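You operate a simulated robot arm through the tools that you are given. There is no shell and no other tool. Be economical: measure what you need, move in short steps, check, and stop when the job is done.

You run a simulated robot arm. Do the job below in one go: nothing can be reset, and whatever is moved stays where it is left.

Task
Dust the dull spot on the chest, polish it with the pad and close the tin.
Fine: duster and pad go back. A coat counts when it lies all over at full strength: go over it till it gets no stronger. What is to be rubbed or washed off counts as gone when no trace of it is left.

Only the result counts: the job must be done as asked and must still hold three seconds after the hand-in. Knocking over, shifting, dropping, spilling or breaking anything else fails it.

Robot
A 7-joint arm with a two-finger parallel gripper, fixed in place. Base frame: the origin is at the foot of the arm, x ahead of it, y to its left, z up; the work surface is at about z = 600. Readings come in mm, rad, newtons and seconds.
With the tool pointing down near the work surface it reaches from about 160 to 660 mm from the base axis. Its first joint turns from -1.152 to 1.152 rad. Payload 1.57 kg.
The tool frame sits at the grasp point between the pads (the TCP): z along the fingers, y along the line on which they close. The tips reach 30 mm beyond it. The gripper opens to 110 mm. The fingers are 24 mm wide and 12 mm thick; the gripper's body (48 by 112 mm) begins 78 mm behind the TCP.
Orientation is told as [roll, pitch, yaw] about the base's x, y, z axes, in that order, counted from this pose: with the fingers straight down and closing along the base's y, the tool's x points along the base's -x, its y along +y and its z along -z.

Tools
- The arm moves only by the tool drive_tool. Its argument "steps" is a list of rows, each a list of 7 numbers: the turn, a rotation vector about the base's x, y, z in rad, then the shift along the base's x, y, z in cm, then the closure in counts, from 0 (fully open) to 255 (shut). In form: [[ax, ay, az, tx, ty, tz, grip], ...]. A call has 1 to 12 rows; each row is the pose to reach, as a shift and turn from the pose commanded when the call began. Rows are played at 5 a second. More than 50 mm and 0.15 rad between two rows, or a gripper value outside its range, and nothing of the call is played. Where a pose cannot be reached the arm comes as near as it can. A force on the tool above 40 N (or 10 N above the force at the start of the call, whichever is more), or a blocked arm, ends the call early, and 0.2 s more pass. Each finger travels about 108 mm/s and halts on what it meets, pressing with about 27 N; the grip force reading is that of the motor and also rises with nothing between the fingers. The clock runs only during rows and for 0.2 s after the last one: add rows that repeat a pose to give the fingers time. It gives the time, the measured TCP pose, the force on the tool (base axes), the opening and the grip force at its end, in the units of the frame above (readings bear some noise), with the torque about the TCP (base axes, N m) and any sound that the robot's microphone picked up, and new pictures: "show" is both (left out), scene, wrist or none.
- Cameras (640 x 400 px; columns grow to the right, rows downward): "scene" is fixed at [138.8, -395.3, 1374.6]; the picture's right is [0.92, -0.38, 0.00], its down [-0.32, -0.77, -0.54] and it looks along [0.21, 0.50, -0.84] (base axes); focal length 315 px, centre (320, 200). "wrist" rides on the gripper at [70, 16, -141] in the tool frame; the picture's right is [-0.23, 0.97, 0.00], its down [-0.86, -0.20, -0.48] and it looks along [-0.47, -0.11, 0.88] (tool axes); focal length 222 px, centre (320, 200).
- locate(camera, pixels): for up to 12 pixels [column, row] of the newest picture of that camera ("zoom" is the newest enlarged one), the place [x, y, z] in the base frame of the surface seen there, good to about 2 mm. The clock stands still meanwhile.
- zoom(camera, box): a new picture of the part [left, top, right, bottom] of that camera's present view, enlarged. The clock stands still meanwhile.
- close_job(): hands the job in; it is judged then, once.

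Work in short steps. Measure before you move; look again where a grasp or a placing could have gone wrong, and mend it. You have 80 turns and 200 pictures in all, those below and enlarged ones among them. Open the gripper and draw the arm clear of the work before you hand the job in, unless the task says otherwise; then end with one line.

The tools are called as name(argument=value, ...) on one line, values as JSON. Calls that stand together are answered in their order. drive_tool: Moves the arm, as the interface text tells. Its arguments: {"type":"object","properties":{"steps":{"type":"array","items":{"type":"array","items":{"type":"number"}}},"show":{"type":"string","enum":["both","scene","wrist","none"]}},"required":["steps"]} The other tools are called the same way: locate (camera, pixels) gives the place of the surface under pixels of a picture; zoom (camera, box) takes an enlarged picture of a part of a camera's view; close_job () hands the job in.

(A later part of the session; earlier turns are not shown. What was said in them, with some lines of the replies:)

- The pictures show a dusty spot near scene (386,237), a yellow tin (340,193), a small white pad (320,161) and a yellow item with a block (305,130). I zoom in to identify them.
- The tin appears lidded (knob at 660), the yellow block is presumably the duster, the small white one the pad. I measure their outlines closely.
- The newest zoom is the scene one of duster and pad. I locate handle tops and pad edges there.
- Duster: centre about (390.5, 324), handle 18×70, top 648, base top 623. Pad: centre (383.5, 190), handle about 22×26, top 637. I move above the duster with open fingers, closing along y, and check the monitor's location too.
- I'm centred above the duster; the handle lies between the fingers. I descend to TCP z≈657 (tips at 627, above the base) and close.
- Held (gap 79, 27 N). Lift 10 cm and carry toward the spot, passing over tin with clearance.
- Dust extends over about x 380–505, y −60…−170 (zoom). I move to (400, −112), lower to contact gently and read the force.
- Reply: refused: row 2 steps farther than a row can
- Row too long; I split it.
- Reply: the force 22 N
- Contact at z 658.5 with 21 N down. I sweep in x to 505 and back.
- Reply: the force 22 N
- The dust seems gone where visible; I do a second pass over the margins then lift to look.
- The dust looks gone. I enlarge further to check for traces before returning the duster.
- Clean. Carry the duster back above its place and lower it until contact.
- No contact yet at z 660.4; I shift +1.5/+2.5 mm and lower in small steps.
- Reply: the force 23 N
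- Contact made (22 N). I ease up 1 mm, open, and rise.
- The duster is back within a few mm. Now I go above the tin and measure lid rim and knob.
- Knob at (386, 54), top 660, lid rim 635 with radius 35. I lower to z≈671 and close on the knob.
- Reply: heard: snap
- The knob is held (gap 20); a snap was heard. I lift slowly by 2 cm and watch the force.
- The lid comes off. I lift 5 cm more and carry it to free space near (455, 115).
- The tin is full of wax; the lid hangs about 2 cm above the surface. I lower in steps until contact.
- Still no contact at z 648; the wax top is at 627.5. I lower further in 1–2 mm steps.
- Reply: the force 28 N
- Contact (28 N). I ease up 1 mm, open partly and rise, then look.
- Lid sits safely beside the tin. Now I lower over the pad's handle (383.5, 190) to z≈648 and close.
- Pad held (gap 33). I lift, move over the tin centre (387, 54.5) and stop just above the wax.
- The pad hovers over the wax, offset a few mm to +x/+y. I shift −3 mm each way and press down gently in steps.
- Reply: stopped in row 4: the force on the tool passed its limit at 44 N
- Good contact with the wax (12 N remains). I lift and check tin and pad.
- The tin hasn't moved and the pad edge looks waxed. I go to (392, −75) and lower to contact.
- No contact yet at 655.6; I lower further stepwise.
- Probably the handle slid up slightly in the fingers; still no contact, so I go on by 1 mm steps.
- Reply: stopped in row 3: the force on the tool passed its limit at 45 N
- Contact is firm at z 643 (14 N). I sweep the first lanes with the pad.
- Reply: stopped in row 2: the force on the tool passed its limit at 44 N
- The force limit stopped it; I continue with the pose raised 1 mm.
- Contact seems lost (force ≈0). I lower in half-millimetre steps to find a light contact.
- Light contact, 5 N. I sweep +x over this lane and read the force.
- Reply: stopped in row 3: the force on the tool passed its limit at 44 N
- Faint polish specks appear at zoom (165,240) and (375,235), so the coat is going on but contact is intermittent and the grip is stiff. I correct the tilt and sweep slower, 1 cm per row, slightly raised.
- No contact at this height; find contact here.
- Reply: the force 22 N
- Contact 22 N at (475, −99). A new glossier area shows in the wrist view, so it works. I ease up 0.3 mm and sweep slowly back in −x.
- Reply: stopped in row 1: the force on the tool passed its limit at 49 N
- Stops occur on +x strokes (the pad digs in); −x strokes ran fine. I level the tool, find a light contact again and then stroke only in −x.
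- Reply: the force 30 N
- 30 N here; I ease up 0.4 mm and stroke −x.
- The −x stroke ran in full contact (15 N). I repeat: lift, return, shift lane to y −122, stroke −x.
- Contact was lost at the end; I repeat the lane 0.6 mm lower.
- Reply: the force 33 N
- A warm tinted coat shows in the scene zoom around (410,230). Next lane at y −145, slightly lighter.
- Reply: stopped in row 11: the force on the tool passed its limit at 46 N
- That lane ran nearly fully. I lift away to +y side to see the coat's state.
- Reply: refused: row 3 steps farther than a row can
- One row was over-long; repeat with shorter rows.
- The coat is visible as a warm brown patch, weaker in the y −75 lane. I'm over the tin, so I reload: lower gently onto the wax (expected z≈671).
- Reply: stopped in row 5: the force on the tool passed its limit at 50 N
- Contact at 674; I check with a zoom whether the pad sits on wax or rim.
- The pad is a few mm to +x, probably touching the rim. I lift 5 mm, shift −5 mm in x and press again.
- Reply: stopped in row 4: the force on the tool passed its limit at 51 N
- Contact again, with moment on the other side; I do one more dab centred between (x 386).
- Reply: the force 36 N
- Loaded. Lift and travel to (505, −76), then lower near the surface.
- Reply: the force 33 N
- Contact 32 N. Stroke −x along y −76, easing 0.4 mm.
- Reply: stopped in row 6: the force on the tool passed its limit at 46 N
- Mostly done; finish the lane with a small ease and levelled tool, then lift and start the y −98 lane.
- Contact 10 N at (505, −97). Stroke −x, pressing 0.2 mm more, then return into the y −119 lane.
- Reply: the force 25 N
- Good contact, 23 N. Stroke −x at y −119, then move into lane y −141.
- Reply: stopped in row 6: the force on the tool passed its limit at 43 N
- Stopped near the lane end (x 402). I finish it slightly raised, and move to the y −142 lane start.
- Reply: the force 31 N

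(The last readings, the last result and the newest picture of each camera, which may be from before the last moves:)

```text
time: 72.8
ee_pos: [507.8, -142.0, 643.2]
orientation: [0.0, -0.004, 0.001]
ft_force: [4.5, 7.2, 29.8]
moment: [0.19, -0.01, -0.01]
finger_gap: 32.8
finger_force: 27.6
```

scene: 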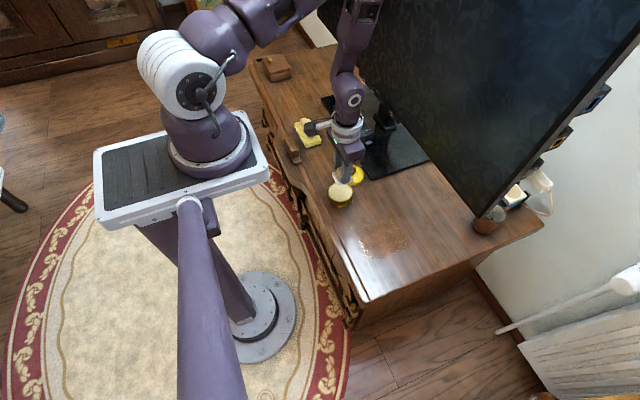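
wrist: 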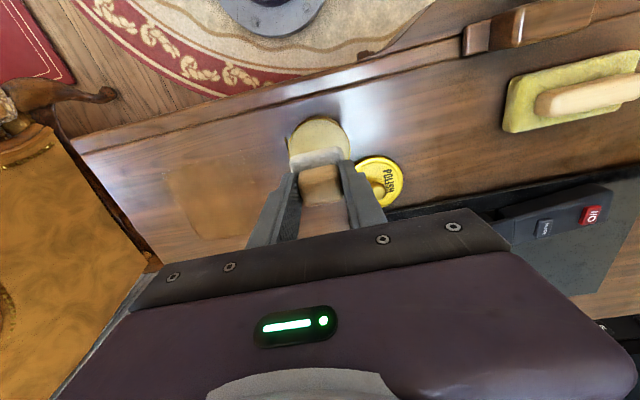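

Contact 30 N; stroke −x at y −142 eased 0.3 mm, then lift and view.

drive_tool(steps=[[0, 0, 0, -2, 0, 0.03, 240], [0, 0, 0, -4, 0, 0.03, 240], [0, 0, 0, -6, 0, 0.03, 240], [0, 0, 0, -8, 0, 0.03, 240], [0, 0, 0, -10, 0, 0.03, 240], [0, 0, 0, -12, 0, 0.04, 240], [0, 0, 0, -11, 0, 1, 240], [0, 0, 0, -11, 2, 5, 240], [0, 0, 0, -11, 6, 7, 240], [0, 0, 0, -11, 10.5, 8, 240], [0, 0, 0, -11.5, 15, 9, 240], [0, 0, 0, -12, 19.3, 9, 240]])

zoom(camera="scene", box=[340, 195, 430, 260])

zoom(camera="wrist", box=[100, 100, 300, 250])

```text
time: 73.4
ee_pos: [469.8, -142.1, 644.2]
orientation: [-0.002, -0.011, 0.002]
ft_force: [-3.4, 1.4, 12.6]
moment: [0.1, 0.35, -0.05]
finger_gap: 33.0
finger_force: 27.2
stopped in row 3: the force on the tool passed its limit at 46 N (the readings are from after the stop); the commanded pose is now the measured one
```

scene: 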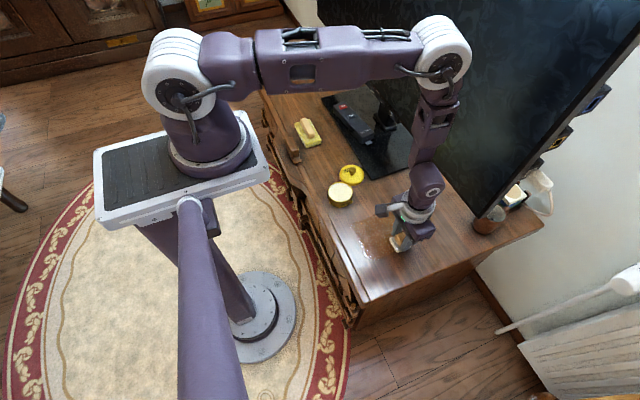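
wrist: 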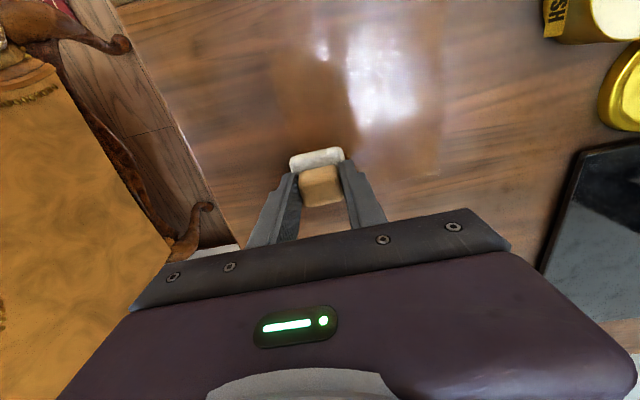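

```text
6.15 times, centred on (385, 228) of scene
```

zoom: 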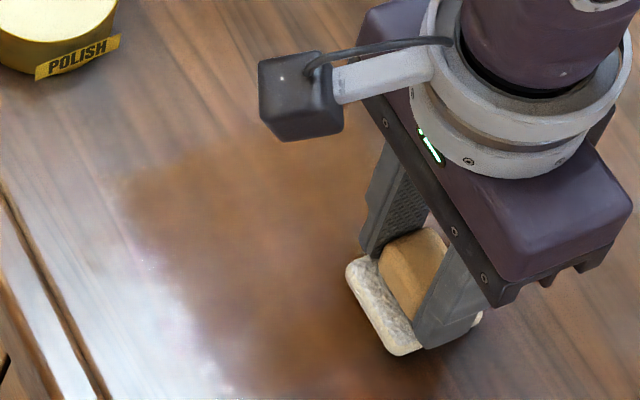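

```text
2.67 times, centred on (200, 175) of wrist
```

zoom: 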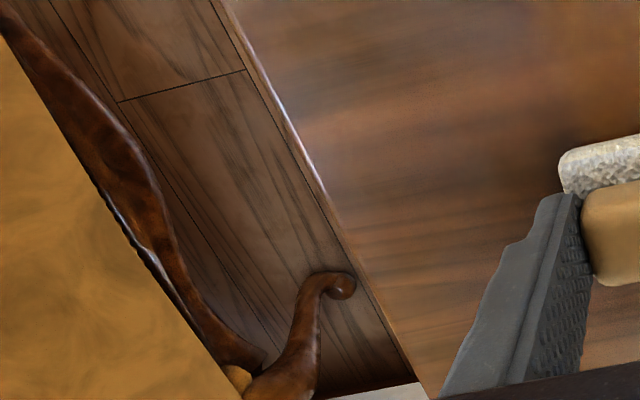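

The coat is now clearly visible with its edge at zoom (130,200). I finish the y −142 lane, easing and levelling.

drive_tool(steps=[[0.002, 0.009, -0.002, -0.5, 0, 0.04, 240], [0.002, 0.009, -0.002, -2.5, 0, 0.05, 240], [0.002, 0.009, -0.002, -4.5, 0, 0.05, 240], [0.002, 0.009, -0.002, -6.5, 0, 0.05, 240], [0.002, 0.009, -0.002, -8.5, 0, 0.05, 240], [0.002, 0.009, -0.002, -7.5, 0, 0.7, 240], [0.002, 0.009, -0.002, -3, -1, 0.8, 240], [0.002, 0.009, -0.002, 1.5, -1.9, 0.7, 240], [0.002, 0.009, -0.002, 3.5, -1.9, 0.2, 240], [0.002, 0.009, -0.002, 3.5, -1.9, 0.0, 240], [0.002, 0.009, -0.002, 3.5, -1.9, -0.06, 240]], show="none")

```text
time: 75.8
ee_pos: [504.7, -162.7, 643.9]
orientation: [0.0, 0.003, 0.001]
ft_force: [-4.3, 1.5, 14.7]
moment: [0.09, -0.05, 0.02]
finger_gap: 33.0
finger_force: 27.3
stopped in row 11: the force on the tool passed its limit at 41 N (the readings are from after the stop); the commanded pose is now the measured one
```

Now at (505, −162) in contact. I ease 0.2 mm, stroke −x, then lift off to look.

drive_tool(steps=[[0, -0.002, 0, -1, 0, 0.03, 240], [0, -0.002, 0, -3, 0, 0.03, 240], [0, -0.002, 0, -5, 0, 0.03, 240], [0, -0.002, 0, -7, 0, 0.03, 240], [0, -0.002, 0, -9, 0, 0.03, 240], [0, -0.002, 0, -11.5, 0, 0.04, 240], [0, -0.002, 0, -11, 0, 1, 240], [0, -0.002, 0, -11, 2, 5, 240], [0, -0.002, 0, -11, 6, 7, 240], [0, -0.002, 0, -11, 10.5, 8, 240], [0, -0.002, 0, -11.5, 15, 9, 240], [0, -0.002, 0, -11.9, 19.3, 9, 240]])

zoom(camera="scene", box=[340, 195, 430, 260])

zoom(camera="wrist", box=[100, 100, 300, 250])

```text
time: 78.4
ee_pos: [386.5, 32.0, 732.7]
orientation: [-0.003, -0.001, -0.002]
ft_force: [0.1, 1.1, -0.5]
moment: [0.0, 0.02, 0.0]
finger_gap: 32.7
finger_force: 27.2
```

scene: 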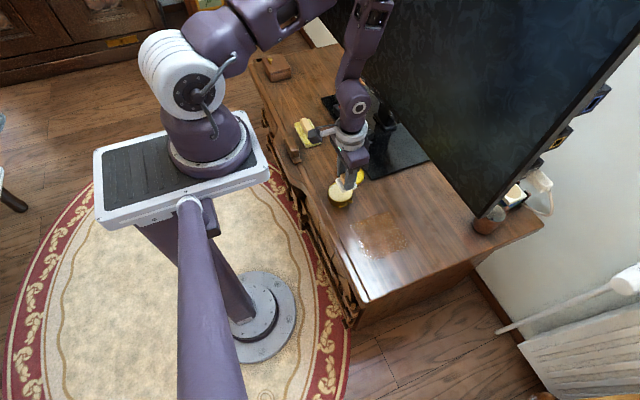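
wrist: 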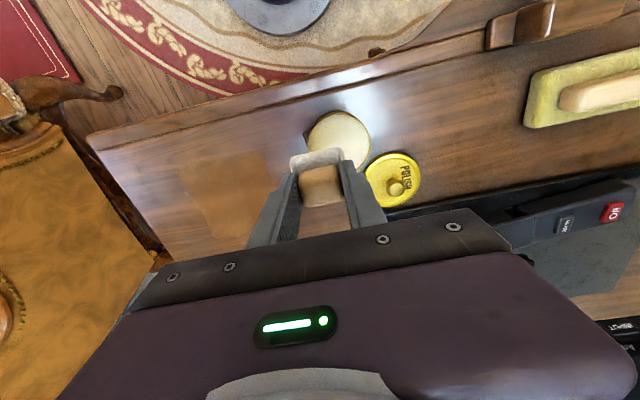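

```text
6.15 times, centred on (385, 228) of scene
```

zoom: 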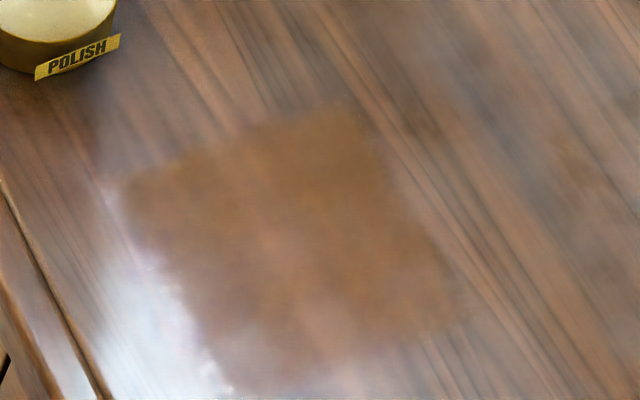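

```text
2.67 times, centred on (200, 175) of wrist
```

zoom: 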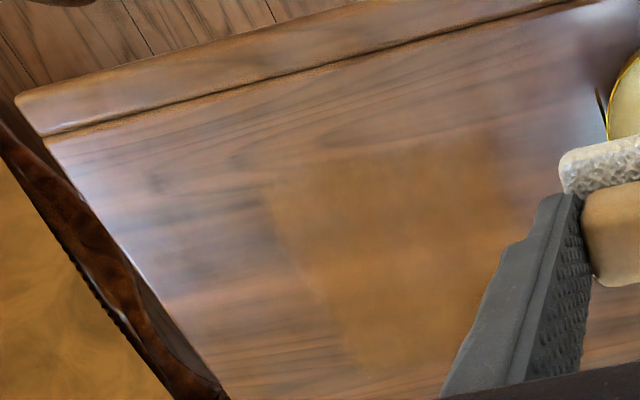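

The coat fills a rectangle with corners at zoom (130,185), (350,100), (470,310), (240,390); the low-y side is weaker. I locate its corners, then reload.

zoom(camera="scene", box=[340, 195, 430, 260])

locate(camera="zoom", pixels=[[130, 185], [350, 102], [468, 310], [235, 390]])

drive_tool(steps=[[0.002, 0, 0.002, -0.05, 2.2, 0, 240], [0.002, 0, 0.002, -0.05, 2.2, -3, 240], [0.002, 0, 0.002, -0.05, 2.2, -5.2, 240], [0.002, 0, 0.002, -0.05, 2.2, -5.7, 240], [0.002, 0, 0.002, -0.05, 2.2, -5.85, 240], [0.002, 0, 0.002, -0.05, 2.2, -5.95, 240]], show="none")

```text
6.15 times, centred on (385, 228) of scene
```

zoom: 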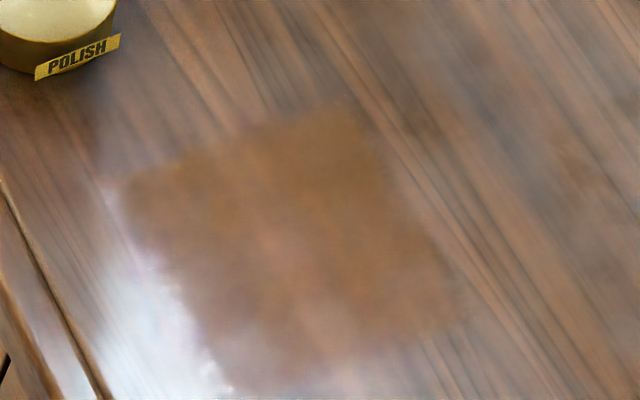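

```text
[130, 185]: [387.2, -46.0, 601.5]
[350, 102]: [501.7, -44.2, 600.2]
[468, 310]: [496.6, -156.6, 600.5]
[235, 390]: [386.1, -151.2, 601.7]
```

```text
time: 79.8
ee_pos: [384.9, 53.3, 674.0]
orientation: [0.001, -0.001, 0.002]
ft_force: [-3.1, -0.9, 13.1]
moment: [-0.05, -0.22, -0.02]
finger_gap: 32.8
finger_force: 26.8
stopped in row 6: the force on the tool passed its limit at 43 N (the readings are from after the stop); the commanded pose is now the measured one
```

Coat rectangle is x 387–501, y −45…−156; the dull spot seems bounded there. Pad reloaded; I go to (494, −63) for another pass.

drive_tool(steps=[[0, 0, -0.002, 0, 0, 3, 240], [0, 0, -0.002, 2, -2, 5, 240], [0, 0, -0.002, 5, -5, 5, 240], [0, 0, -0.002, 8, -8, 4, 240], [0, 0, -0.002, 10.8, -10.6, 2, 240], [0, 0, -0.002, 10.9, -11.6, -1, 240], [0, 0, -0.002, 10.9, -11.6, -2.8, 240], [0, 0, -0.002, 10.9, -11.6, -3.0, 240], [0, 0, -0.002, 10.9, -11.6, -3.08, 240]], show="none")

```text
time: 81.8
ee_pos: [494.7, -63.0, 644.7]
orientation: [0.002, -0.001, 0.0]
ft_force: [-1.3, -0.8, 27.6]
moment: [0.04, 0.44, 0.03]
finger_gap: 32.9
finger_force: 26.6
```

Contact 28 N. Stroke −x at y −63 eased 0.3 mm, then return into the y −85 lane.

drive_tool(steps=[[-0.001, 0, 0, -1, 0, 0.03, 240], [-0.001, 0, 0, -3, 0, 0.04, 240], [-0.001, 0, 0, -5, 0, 0.05, 240], [-0.001, 0, 0, -7, 0, 0.05, 240], [-0.001, 0, 0, -9, 0, 0.06, 240], [-0.001, 0, 0, -10.3, 0, 0.06, 240], [-0.001, 0, 0, -9, 0, 0.7, 240], [-0.001, 0, 0, -5, -1.1, 0.8, 240], [-0.001, 0, 0, -0.5, -2.2, 0.7, 240], [-0.001, 0, 0, 0.3, -2.2, 0.2, 240], [-0.001, 0, 0, 0.3, -2.2, 0.05, 240], [-0.001, 0, 0, 0.3, -2.2, 0.01, 240]], show="none")

```text
time: 84.4
ee_pos: [497.0, -83.1, 644.3]
orientation: [-0.002, -0.002, 0.002]
ft_force: [0.8, 2.4, 8.0]
moment: [0.06, 0.16, -0.04]
finger_gap: 32.8
finger_force: 27.1
```

Full run, contact 8 N at the next lane. Stroke y −85 at about the same height and continue into y −107.

drive_tool(steps=[[0, 0, 0, -1, 0, -0.02, 240], [0, 0, 0, -3, 0, -0.02, 240], [0, 0, 0, -5, 0, -0.01, 240], [0, 0, 0, -7, 0, 0, 240], [0, 0, 0, -9, 0, 0.02, 240], [0, 0, 0, -10.6, 0, 0.03, 240], [0, 0, 0, -9, 0, 0.7, 240], [0, 0, 0, -5, -1.1, 0.8, 240], [0, 0, 0, -0.5, -2.2, 0.7, 240], [0, 0, 0, 0, -2.2, 0.2, 240], [0, 0, 0, 0, -2.2, 0.03, 240], [0, 0, 0, 0, -2.2, -0.03, 240]], show="none")

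```text
time: 87.0
ee_pos: [496.7, -106.8, 644.4]
orientation: [0.0, -0.002, -0.002]
ft_force: [-2.5, -0.7, 11.2]
moment: [0.0, 0.11, -0.02]
finger_gap: 33.0
finger_force: 27.1
```

Good again (11 N). Stroke y −107, then into y −129.

drive_tool(steps=[[0, 0, 0, -1, 0, -0.02, 240], [0, 0, 0, -3, 0, -0.02, 240], [0, 0, 0, -5, 0, -0.01, 240], [0, 0, 0, -7, 0, 0, 240], [0, 0, 0, -9, 0, 0.01, 240], [0, 0, 0, -10.6, 0, 0.02, 240], [0, 0, 0, -9, 0, 0.7, 240], [0, 0, 0, -5, -1.1, 0.8, 240], [0, 0, 0, -0.5, -2.2, 0.7, 240], [0, 0, 0, 0, -2.2, 0.2, 240], [0, 0, 0, 0, -2.2, 0.03, 240], [0, 0, 0, 0, -2.2, -0.03, 240]], show="none")

```text
time: 89.6
ee_pos: [497.9, -127.1, 644.3]
orientation: [-0.001, 0.0, 0.0]
ft_force: [-2.5, 2.3, 15.4]
moment: [0.09, 0.14, -0.02]
finger_gap: 33.0
finger_force: 27.1
```

Continue: y −129 stroke and into y −148.

drive_tool(steps=[[0, 0, 0, -1, 0, -0.02, 240], [0, 0, 0, -3, 0, -0.02, 240], [0, 0, 0, -5, 0, -0.01, 240], [0, 0, 0, -7, 0, 0, 240], [0, 0, 0, -9, 0, 0.01, 240], [0, 0, 0, -10.6, 0, 0.02, 240], [0, 0, 0, -9, 0, 0.7, 240], [0, 0, 0, -5, -1, 0.8, 240], [0, 0, 0, -0.5, -1.9, 0.7, 240], [0, 0, 0, 0, -1.9, 0.2, 240], [0, 0, 0, 0, -1.9, 0.03, 240], [0, 0, 0, 0, -1.9, -0.03, 240]], show="none")

```text
time: 92.2
ee_pos: [498.5, -147.8, 644.3]
orientation: [-0.001, -0.003, 0.001]
ft_force: [-0.7, 6.1, 22.0]
moment: [0.14, 0.1, -0.02]
finger_gap: 32.9
finger_force: 26.9
```

Last lane y −148, then lift off toward the tin and view.

drive_tool(steps=[[0, 0, 0, -1, 0, 0, 240], [0, 0, 0, -3, 0, 0, 240], [0, 0, 0, -5, 0, 0.01, 240], [0, 0, 0, -7, 0, 0.02, 240], [0, 0, 0, -9, 0, 0.03, 240], [0, 0, 0, -10.7, 0, 0.03, 240], [0, 0, 0, -10.8, 0.5, 2, 240], [0, 0, 0, -10.8, 3, 6, 240], [0, 0, 0, -10.9, 7.5, 8, 240], [0, 0, 0, -11, 12, 9, 240], [0, 0, 0, -11.1, 16.5, 9, 240], [0, 0, 0, -11.2, 20.2, 9, 240]])

zoom(camera="scene", box=[340, 195, 430, 260])

zoom(camera="wrist", box=[100, 100, 300, 250])

```text
time: 94.8
ee_pos: [385.1, 55.4, 731.7]
orientation: [0.002, -0.002, -0.001]
ft_force: [0.2, -0.8, 0.2]
moment: [-0.01, -0.01, -0.01]
finger_gap: 33.0
finger_force: 27.1
```

scene: 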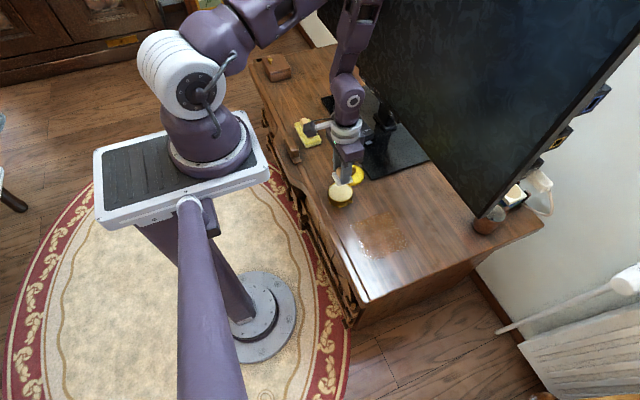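
wrist: 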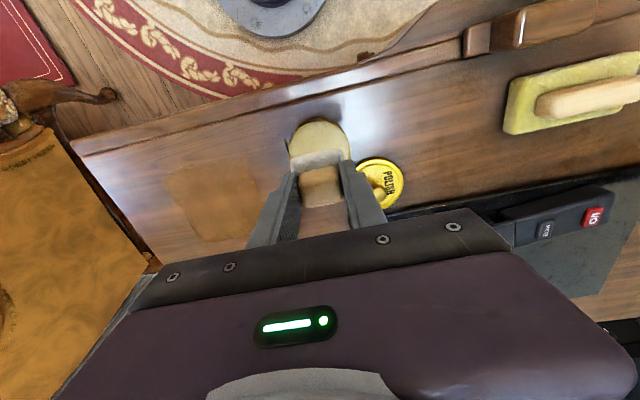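

```text
6.15 times, centred on (385, 228) of scene
```

zoom: 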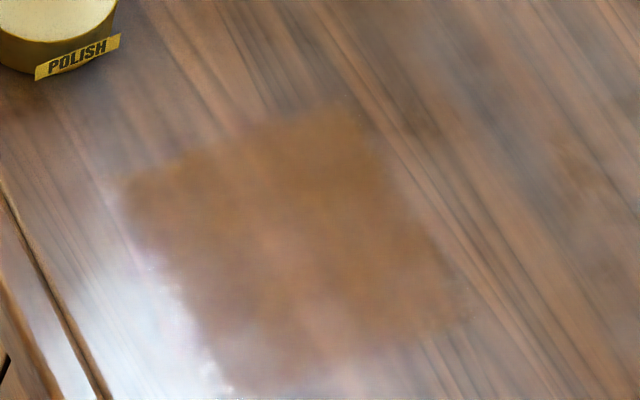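

```text
2.67 times, centred on (200, 175) of wrist
```

zoom: 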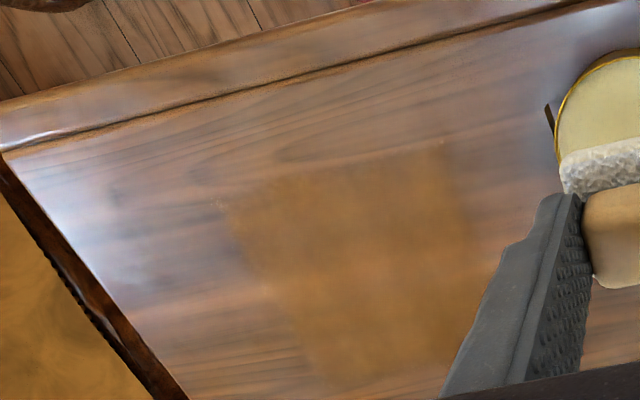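

The coat's edges didn't grow and it looks even. I enlarge once more to check evenness before putting the pad back.

zoom(camera="wrist", box=[150, 150, 270, 250])

zoom(camera="scene", box=[350, 205, 415, 262])

```text
4.00 times, centred on (210, 200) of wrist
```

zoom: 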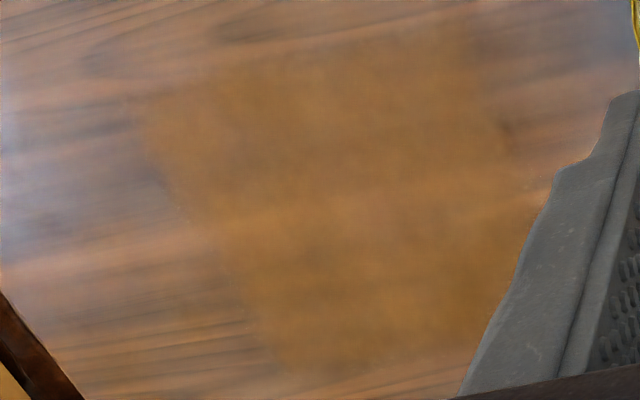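

```text
7.02 times, centred on (382, 234) of scene
```

zoom: 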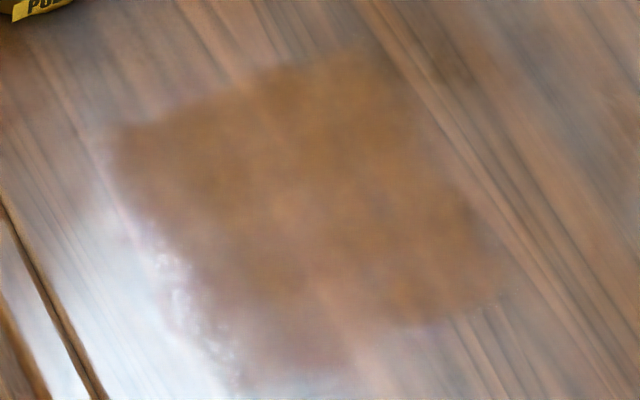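

Even in the wrist view, so the polish is done. I carry the pad back to (383, 189) and lower to just above contact.

drive_tool(steps=[[0, 0, 0, 0, 4.5, 0, 240], [0, 0, 0, -0.1, 9, 0, 240], [0, 0, 0, -0.2, 13.4, 0, 240], [0, 0, 0, -0.2, 13.4, -4, 240], [0, 0, 0, -0.2, 13.4, -7.5, 240], [0, 0, 0, -0.2, 13.4, -8.4, 240], [0, 0, 0, -0.2, 13.4, -8.6, 240], [0, 0, 0, -0.2, 13.4, -8.7, 240], [0, 0, 0, -0.2, 13.4, -8.8, 240]], show="none")

```text
time: 96.8
ee_pos: [383.6, 188.8, 644.0]
orientation: [0.0, -0.002, 0.0]
ft_force: [-0.6, -0.4, 2.1]
moment: [0.01, -0.04, 0.03]
finger_gap: 32.8
finger_force: 27.2
```

At (383.6, 188.8), touching. Press 0.3 mm, release, rise and move above the lid.

drive_tool(steps=[[0, 0, 0, 0, 0, -0.03, 240], [0, 0, 0, 0, 0, 0, 150], [0, 0, 0, 0, 0, 0, 100], [0, 0, 0, 0, 0, 0.2, 100], [0, 0, 0, 0, 0, 4.5, 100], [0, 0, 0, 0, 0, 9, 100], [0, 0, 0, 2, -2, 12, 100], [0, 0, 0, 4.5, -5, 12, 100], [0, 0, 0, 7, -7.6, 12, 100], [0, 0, 0, 7, -7.6, 12, 100]])

zoom(camera="wrist", box=[240, 80, 400, 180])

locate(camera="scene", pixels=[[320, 158], [350, 170], [352, 171], [340, 193]])

zoom(camera="scene", box=[290, 115, 380, 215])

```text
time: 99.0
ee_pos: [454.3, 111.1, 762.2]
orientation: [0.001, -0.001, 0.0]
ft_force: [1.0, 0.6, -1.0]
moment: [0.01, -0.02, -0.01]
finger_gap: 66.9
finger_force: 0.0
```

scene: 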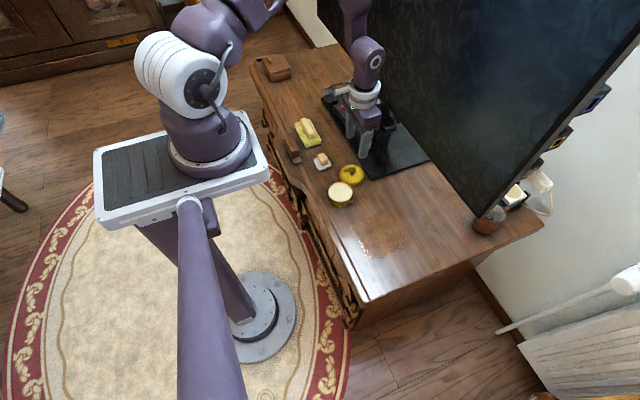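
wrist: 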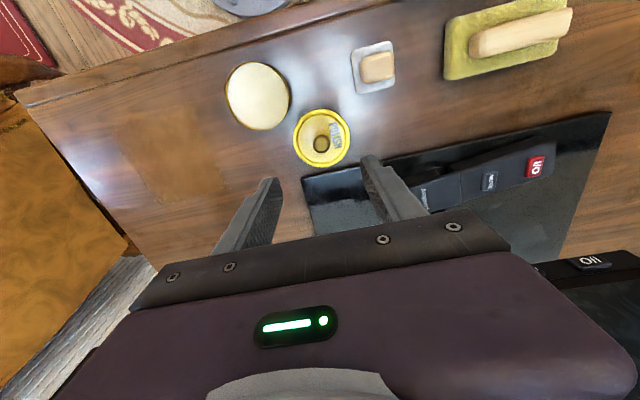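

```text
4.00 times, centred on (320, 130) of wrist
```

zoom: 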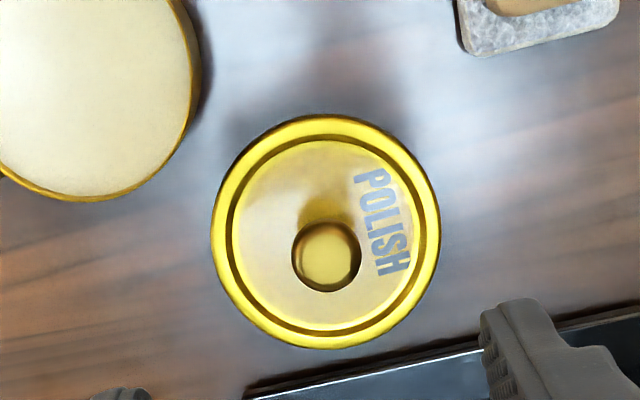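

```text
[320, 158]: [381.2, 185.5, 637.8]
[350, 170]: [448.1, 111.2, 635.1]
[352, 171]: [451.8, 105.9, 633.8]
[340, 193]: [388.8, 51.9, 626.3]
```

```text
4.00 times, centred on (335, 165) of scene
```

zoom: 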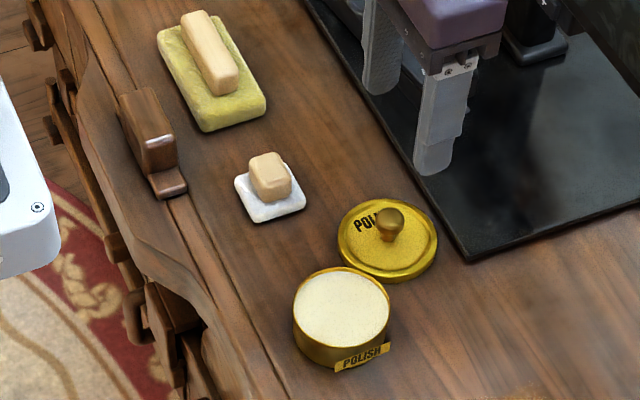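

Pad and duster are back; the lid lies where I left it, knob at about (454, 112.5). I lower to z≈647 and grip the knob.

locate(camera="zoom", pixels=[[390, 214], [342, 240], [434, 240], [388, 276], [385, 202]])

drive_tool(steps=[[0, 0, 0, 0, 0.15, -4.5, 100], [0, 0, 0, 0, 0.15, -9, 100], [0, 0, 0, 0, 0.15, -11.5, 100], [0, 0, 0, 0, 0.15, -11.5, 100], [0, 0, 0, 0, 0.15, -11.5, 180], [0, 0, 0, 0, 0.15, -11.5, 220], [0, 0, 0, 0, 0.15, -11.5, 240], [0, 0, 0, 0, 0.15, -11.5, 240]])

zoom(camera="wrist", box=[240, 80, 400, 230])

```text
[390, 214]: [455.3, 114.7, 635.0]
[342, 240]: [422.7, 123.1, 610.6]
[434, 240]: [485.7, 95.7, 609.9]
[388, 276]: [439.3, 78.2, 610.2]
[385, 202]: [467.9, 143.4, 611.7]
```

```text
time: 100.8
ee_pos: [455.0, 113.8, 647.5]
orientation: [0.001, -0.002, -0.001]
ft_force: [-1.4, 1.2, 0.1]
moment: [0.02, -0.01, -0.05]
finger_gap: 19.5
finger_force: 27.1
```

scene: 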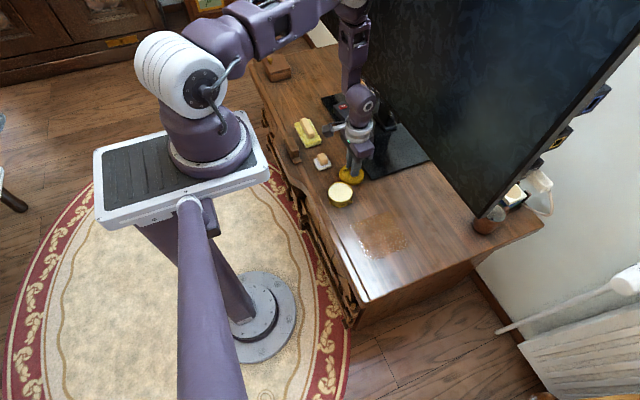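
wrist: 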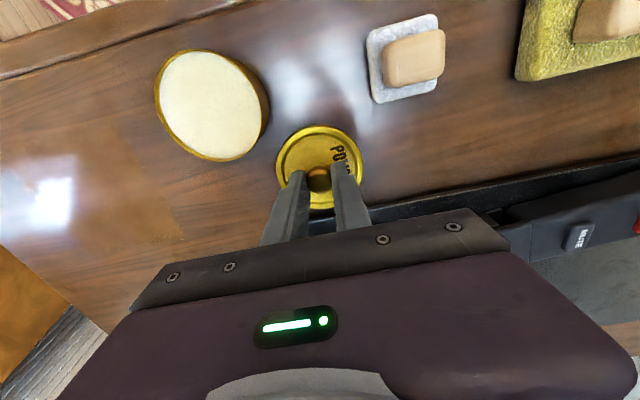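

```text
2.67 times, centred on (320, 155) of wrist
```

zoom: 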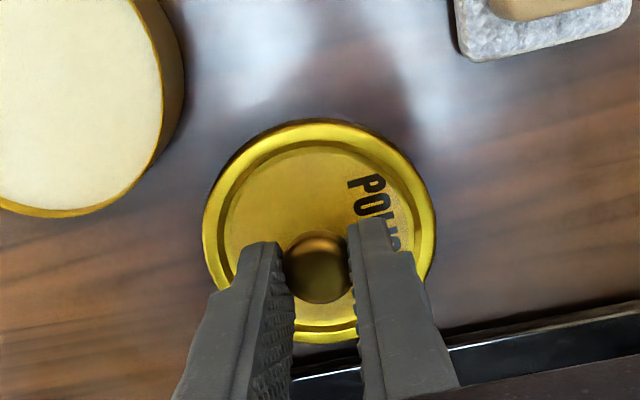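

Knob gripped (gap 19.5); the tin's tag is at the same pixels as at the start, so it hasn't moved. I reverse the earlier displacement (−70, −61 mm) and stop ~1 cm above the tin.

drive_tool(steps=[[0, 0, 0, 0, 0, 3, 240], [0, 0, 0, 0, 0, 6.5, 240], [0, 0, 0, -3.5, -3, 6.5, 240], [0, 0, 0, -7, -6.1, 6.5, 240], [0, 0, 0, -7, -6.1, 4.5, 240], [0, 0, 0, -7, -6.1, 3.6, 240], [0, 0, 0, -7, -6.1, 3.6, 240]])

zoom(camera="scene", box=[310, 165, 370, 225])

zoom(camera="wrist", box=[240, 80, 400, 230])

```text
time: 102.4
ee_pos: [383.6, 54.1, 685.5]
orientation: [0.002, -0.003, -0.001]
ft_force: [0.5, 0.1, 0.1]
moment: [-0.03, -0.02, 0.0]
finger_gap: 19.5
finger_force: 26.6
```

scene: 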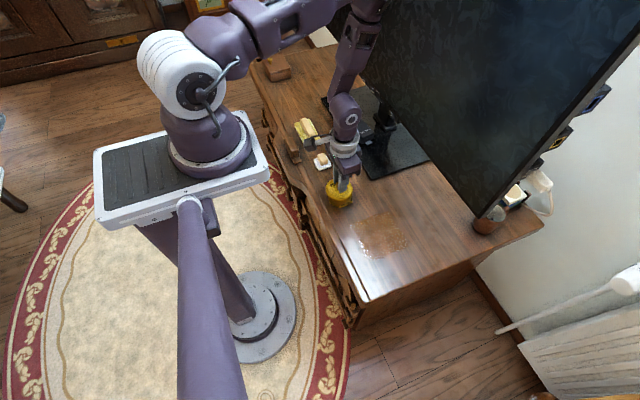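
wrist: 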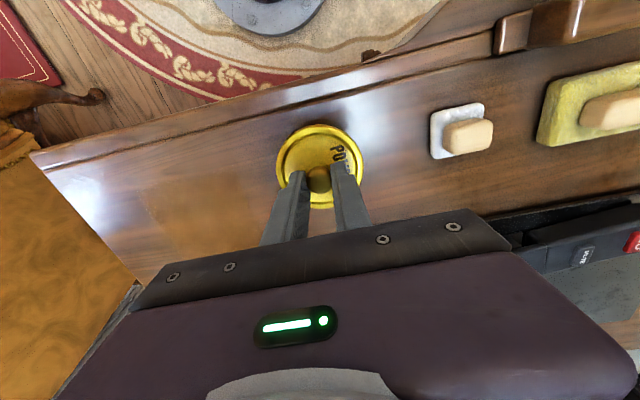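

```text
6.67 times, centred on (340, 195) of scene
```

zoom: 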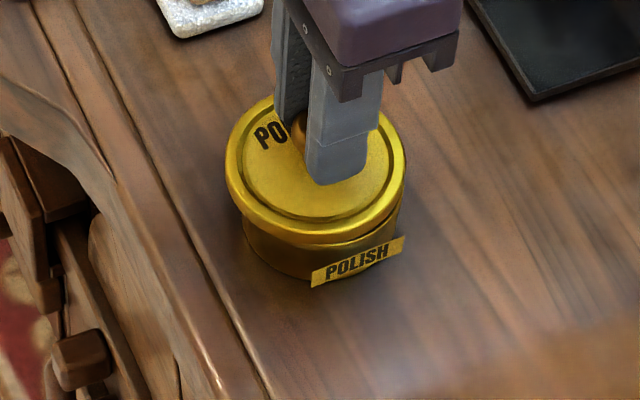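

```text
2.67 times, centred on (320, 155) of wrist
```

zoom: 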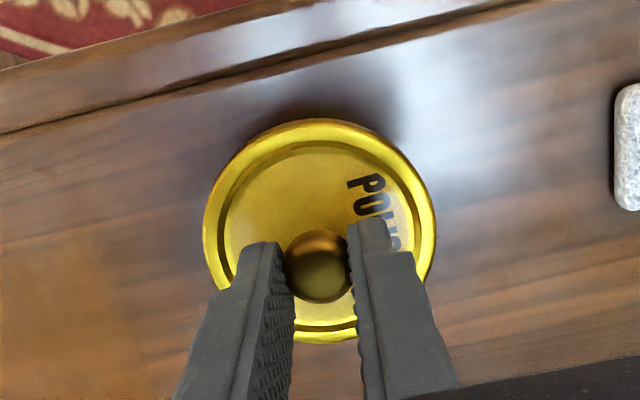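

Compared with the earlier lifted view (rim 231–412), the lid rim is now at 224–405, i.e. about 3 mm too far in −x. I shift +3.2 mm in x and re-check.

drive_tool(steps=[[0, 0.002, 0, 0.32, 0.03, 0, 240], [0, 0.002, 0, 0.32, 0.03, -0.4, 240], [0, 0.002, 0, 0.32, 0.03, -0.4, 240]], show="none")

zoom(camera="scene", box=[310, 165, 370, 225])

```text
time: 103.2
ee_pos: [385.7, 54.3, 682.3]
orientation: [0.0, 0.0, 0.0]
ft_force: [0.1, 0.2, -1.1]
moment: [0.01, -0.01, 0.0]
finger_gap: 19.8
finger_force: 27.1
```

```text
6.67 times, centred on (340, 195) of scene
```

zoom: 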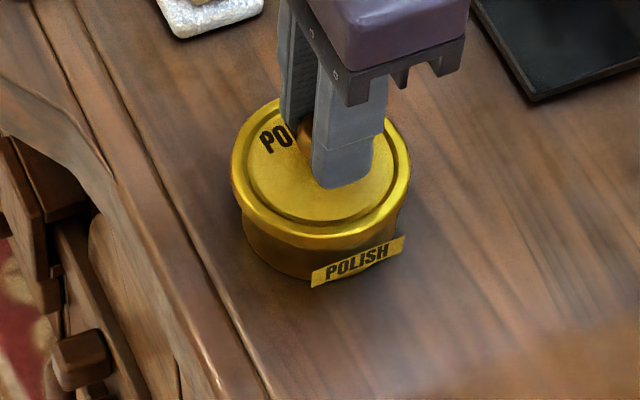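

Rim at 231–411 now, aligned. I lower onto the tin in steps to press it shut.

drive_tool(steps=[[0, 0, 0, 0.02, 0, -0.4, 240], [0, 0, 0, 0.02, 0, -0.7, 240], [0, 0, 0, 0.02, 0, -0.9, 240], [0, 0, 0, 0.02, 0, -1.0, 240], [0, 0, 0, 0.02, 0, -1.1, 240], [0, 0, 0, 0.02, 0, -1.15, 240]])

zoom(camera="scene", box=[310, 165, 370, 225])

```text
time: 104.6
ee_pos: [386.5, 53.4, 669.6]
orientation: [-0.001, -0.001, -0.001]
ft_force: [4.8, 0.3, 21.4]
moment: [0.03, 0.39, -0.01]
finger_gap: 19.9
finger_force: 27.4
heard: snap
```

scene: 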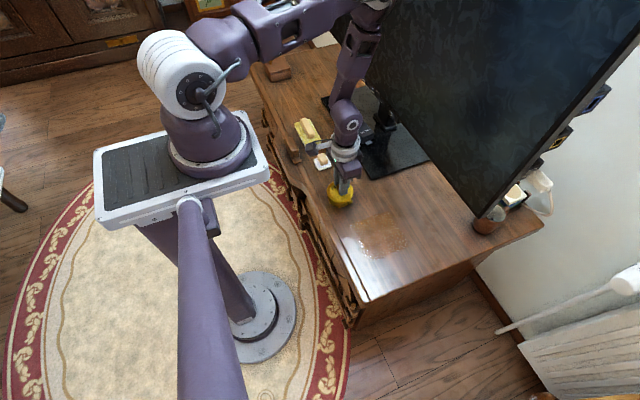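
wrist: 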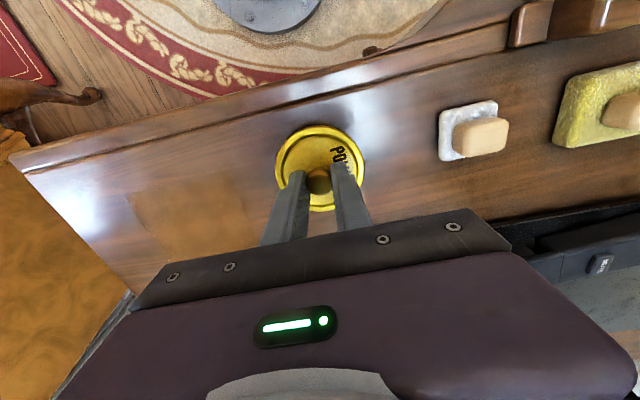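

```text
6.67 times, centred on (340, 195) of scene
```

zoom: 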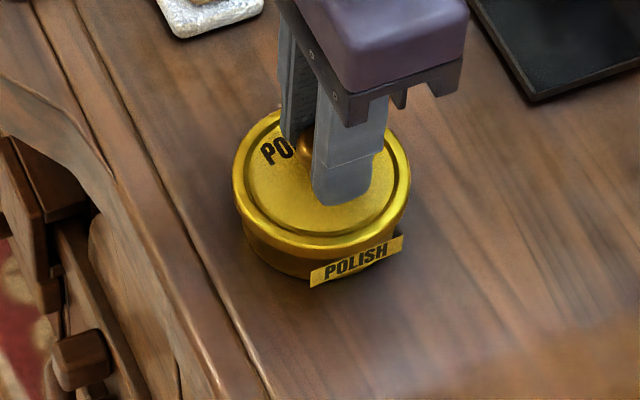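

Snap heard and the rim is back at its original pixels: shut. I open in place without lifting, then draw the arm away.

drive_tool(steps=[[0, 0, 0, 0, 0, 0, 180], [0, 0, 0, 0, 0, 0, 120], [0, 0, 0, 0, 0, 0, 100], [0, 0, 0, 0, 0, 3, 100], [0, 0, 0, 0, 0, 7, 60], [0, 0, 0, 0, 0, 11, 0], [0, 0, 0, 0, 0, 15, 0], [0, 0, 0, 0, 4, 17, 0], [0, 0, 0, 0, 8, 19, 0], [0, 0, 0, 0, 12, 20, 0]])

zoom(camera="scene", box=[280, 105, 430, 265])

zoom(camera="scene", box=[310, 165, 370, 225])

zoom(camera="scene", box=[340, 195, 430, 260])

```text
time: 106.8
ee_pos: [390.8, 174.6, 871.4]
orientation: [-0.001, 0.0, -0.002]
ft_force: [0.4, -0.9, -0.4]
moment: [0.01, 0.01, -0.01]
finger_gap: 110.1
finger_force: 0.0
```

scene: 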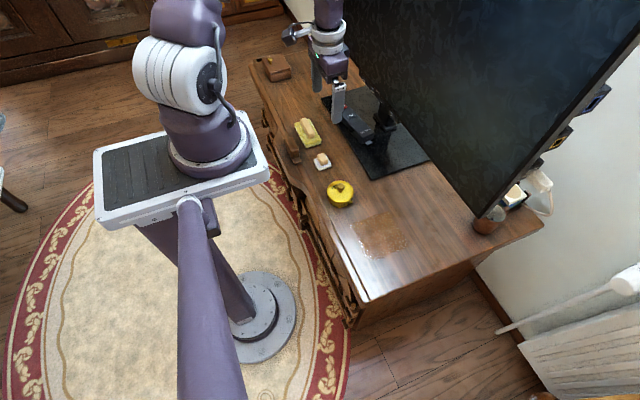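
wrist: 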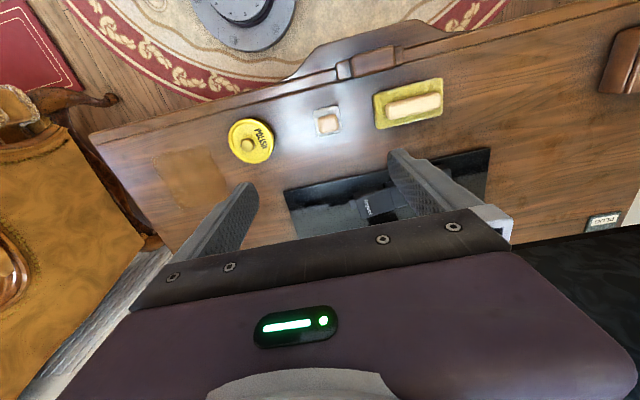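

```text
2.50 times, centred on (355, 185) of scene
```

zoom: 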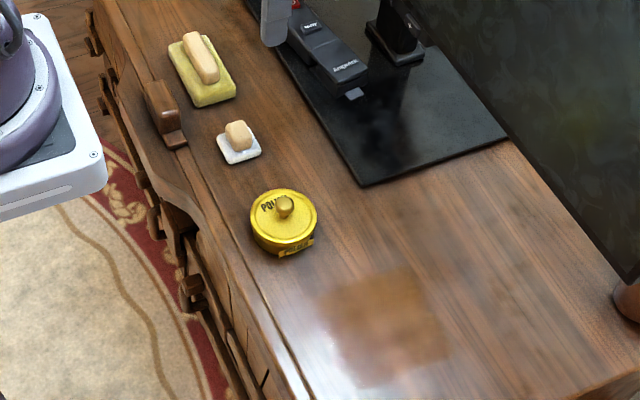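

```text
6.67 times, centred on (340, 195) of scene
```

zoom: 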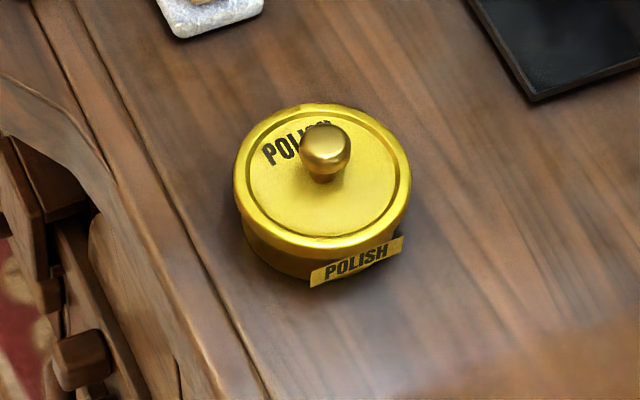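

```text
6.15 times, centred on (385, 228) of scene
```

zoom: 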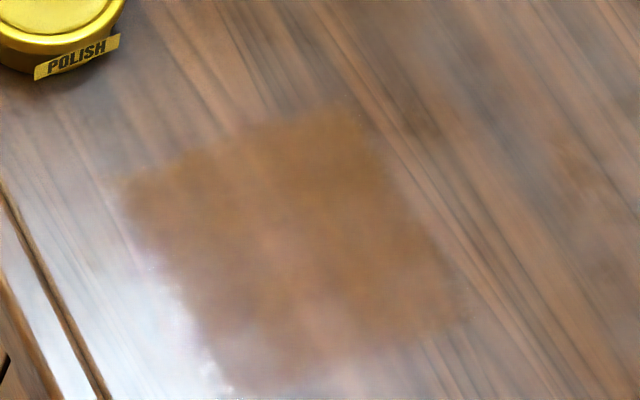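

The tin is closed, the spot is evenly coated, and duster and pad are back within a few mm of where they started. The arm is clear, so I hand in.

close_job()

```text
The job is handed in.
```

I dusted and polished the spot, put the duster and pad back about 5 mm from where they started, snapped the tin shut, and handed the job in with the arm clear. I judged the coat full and even from the camera views: its edges did not grow on the last pass.
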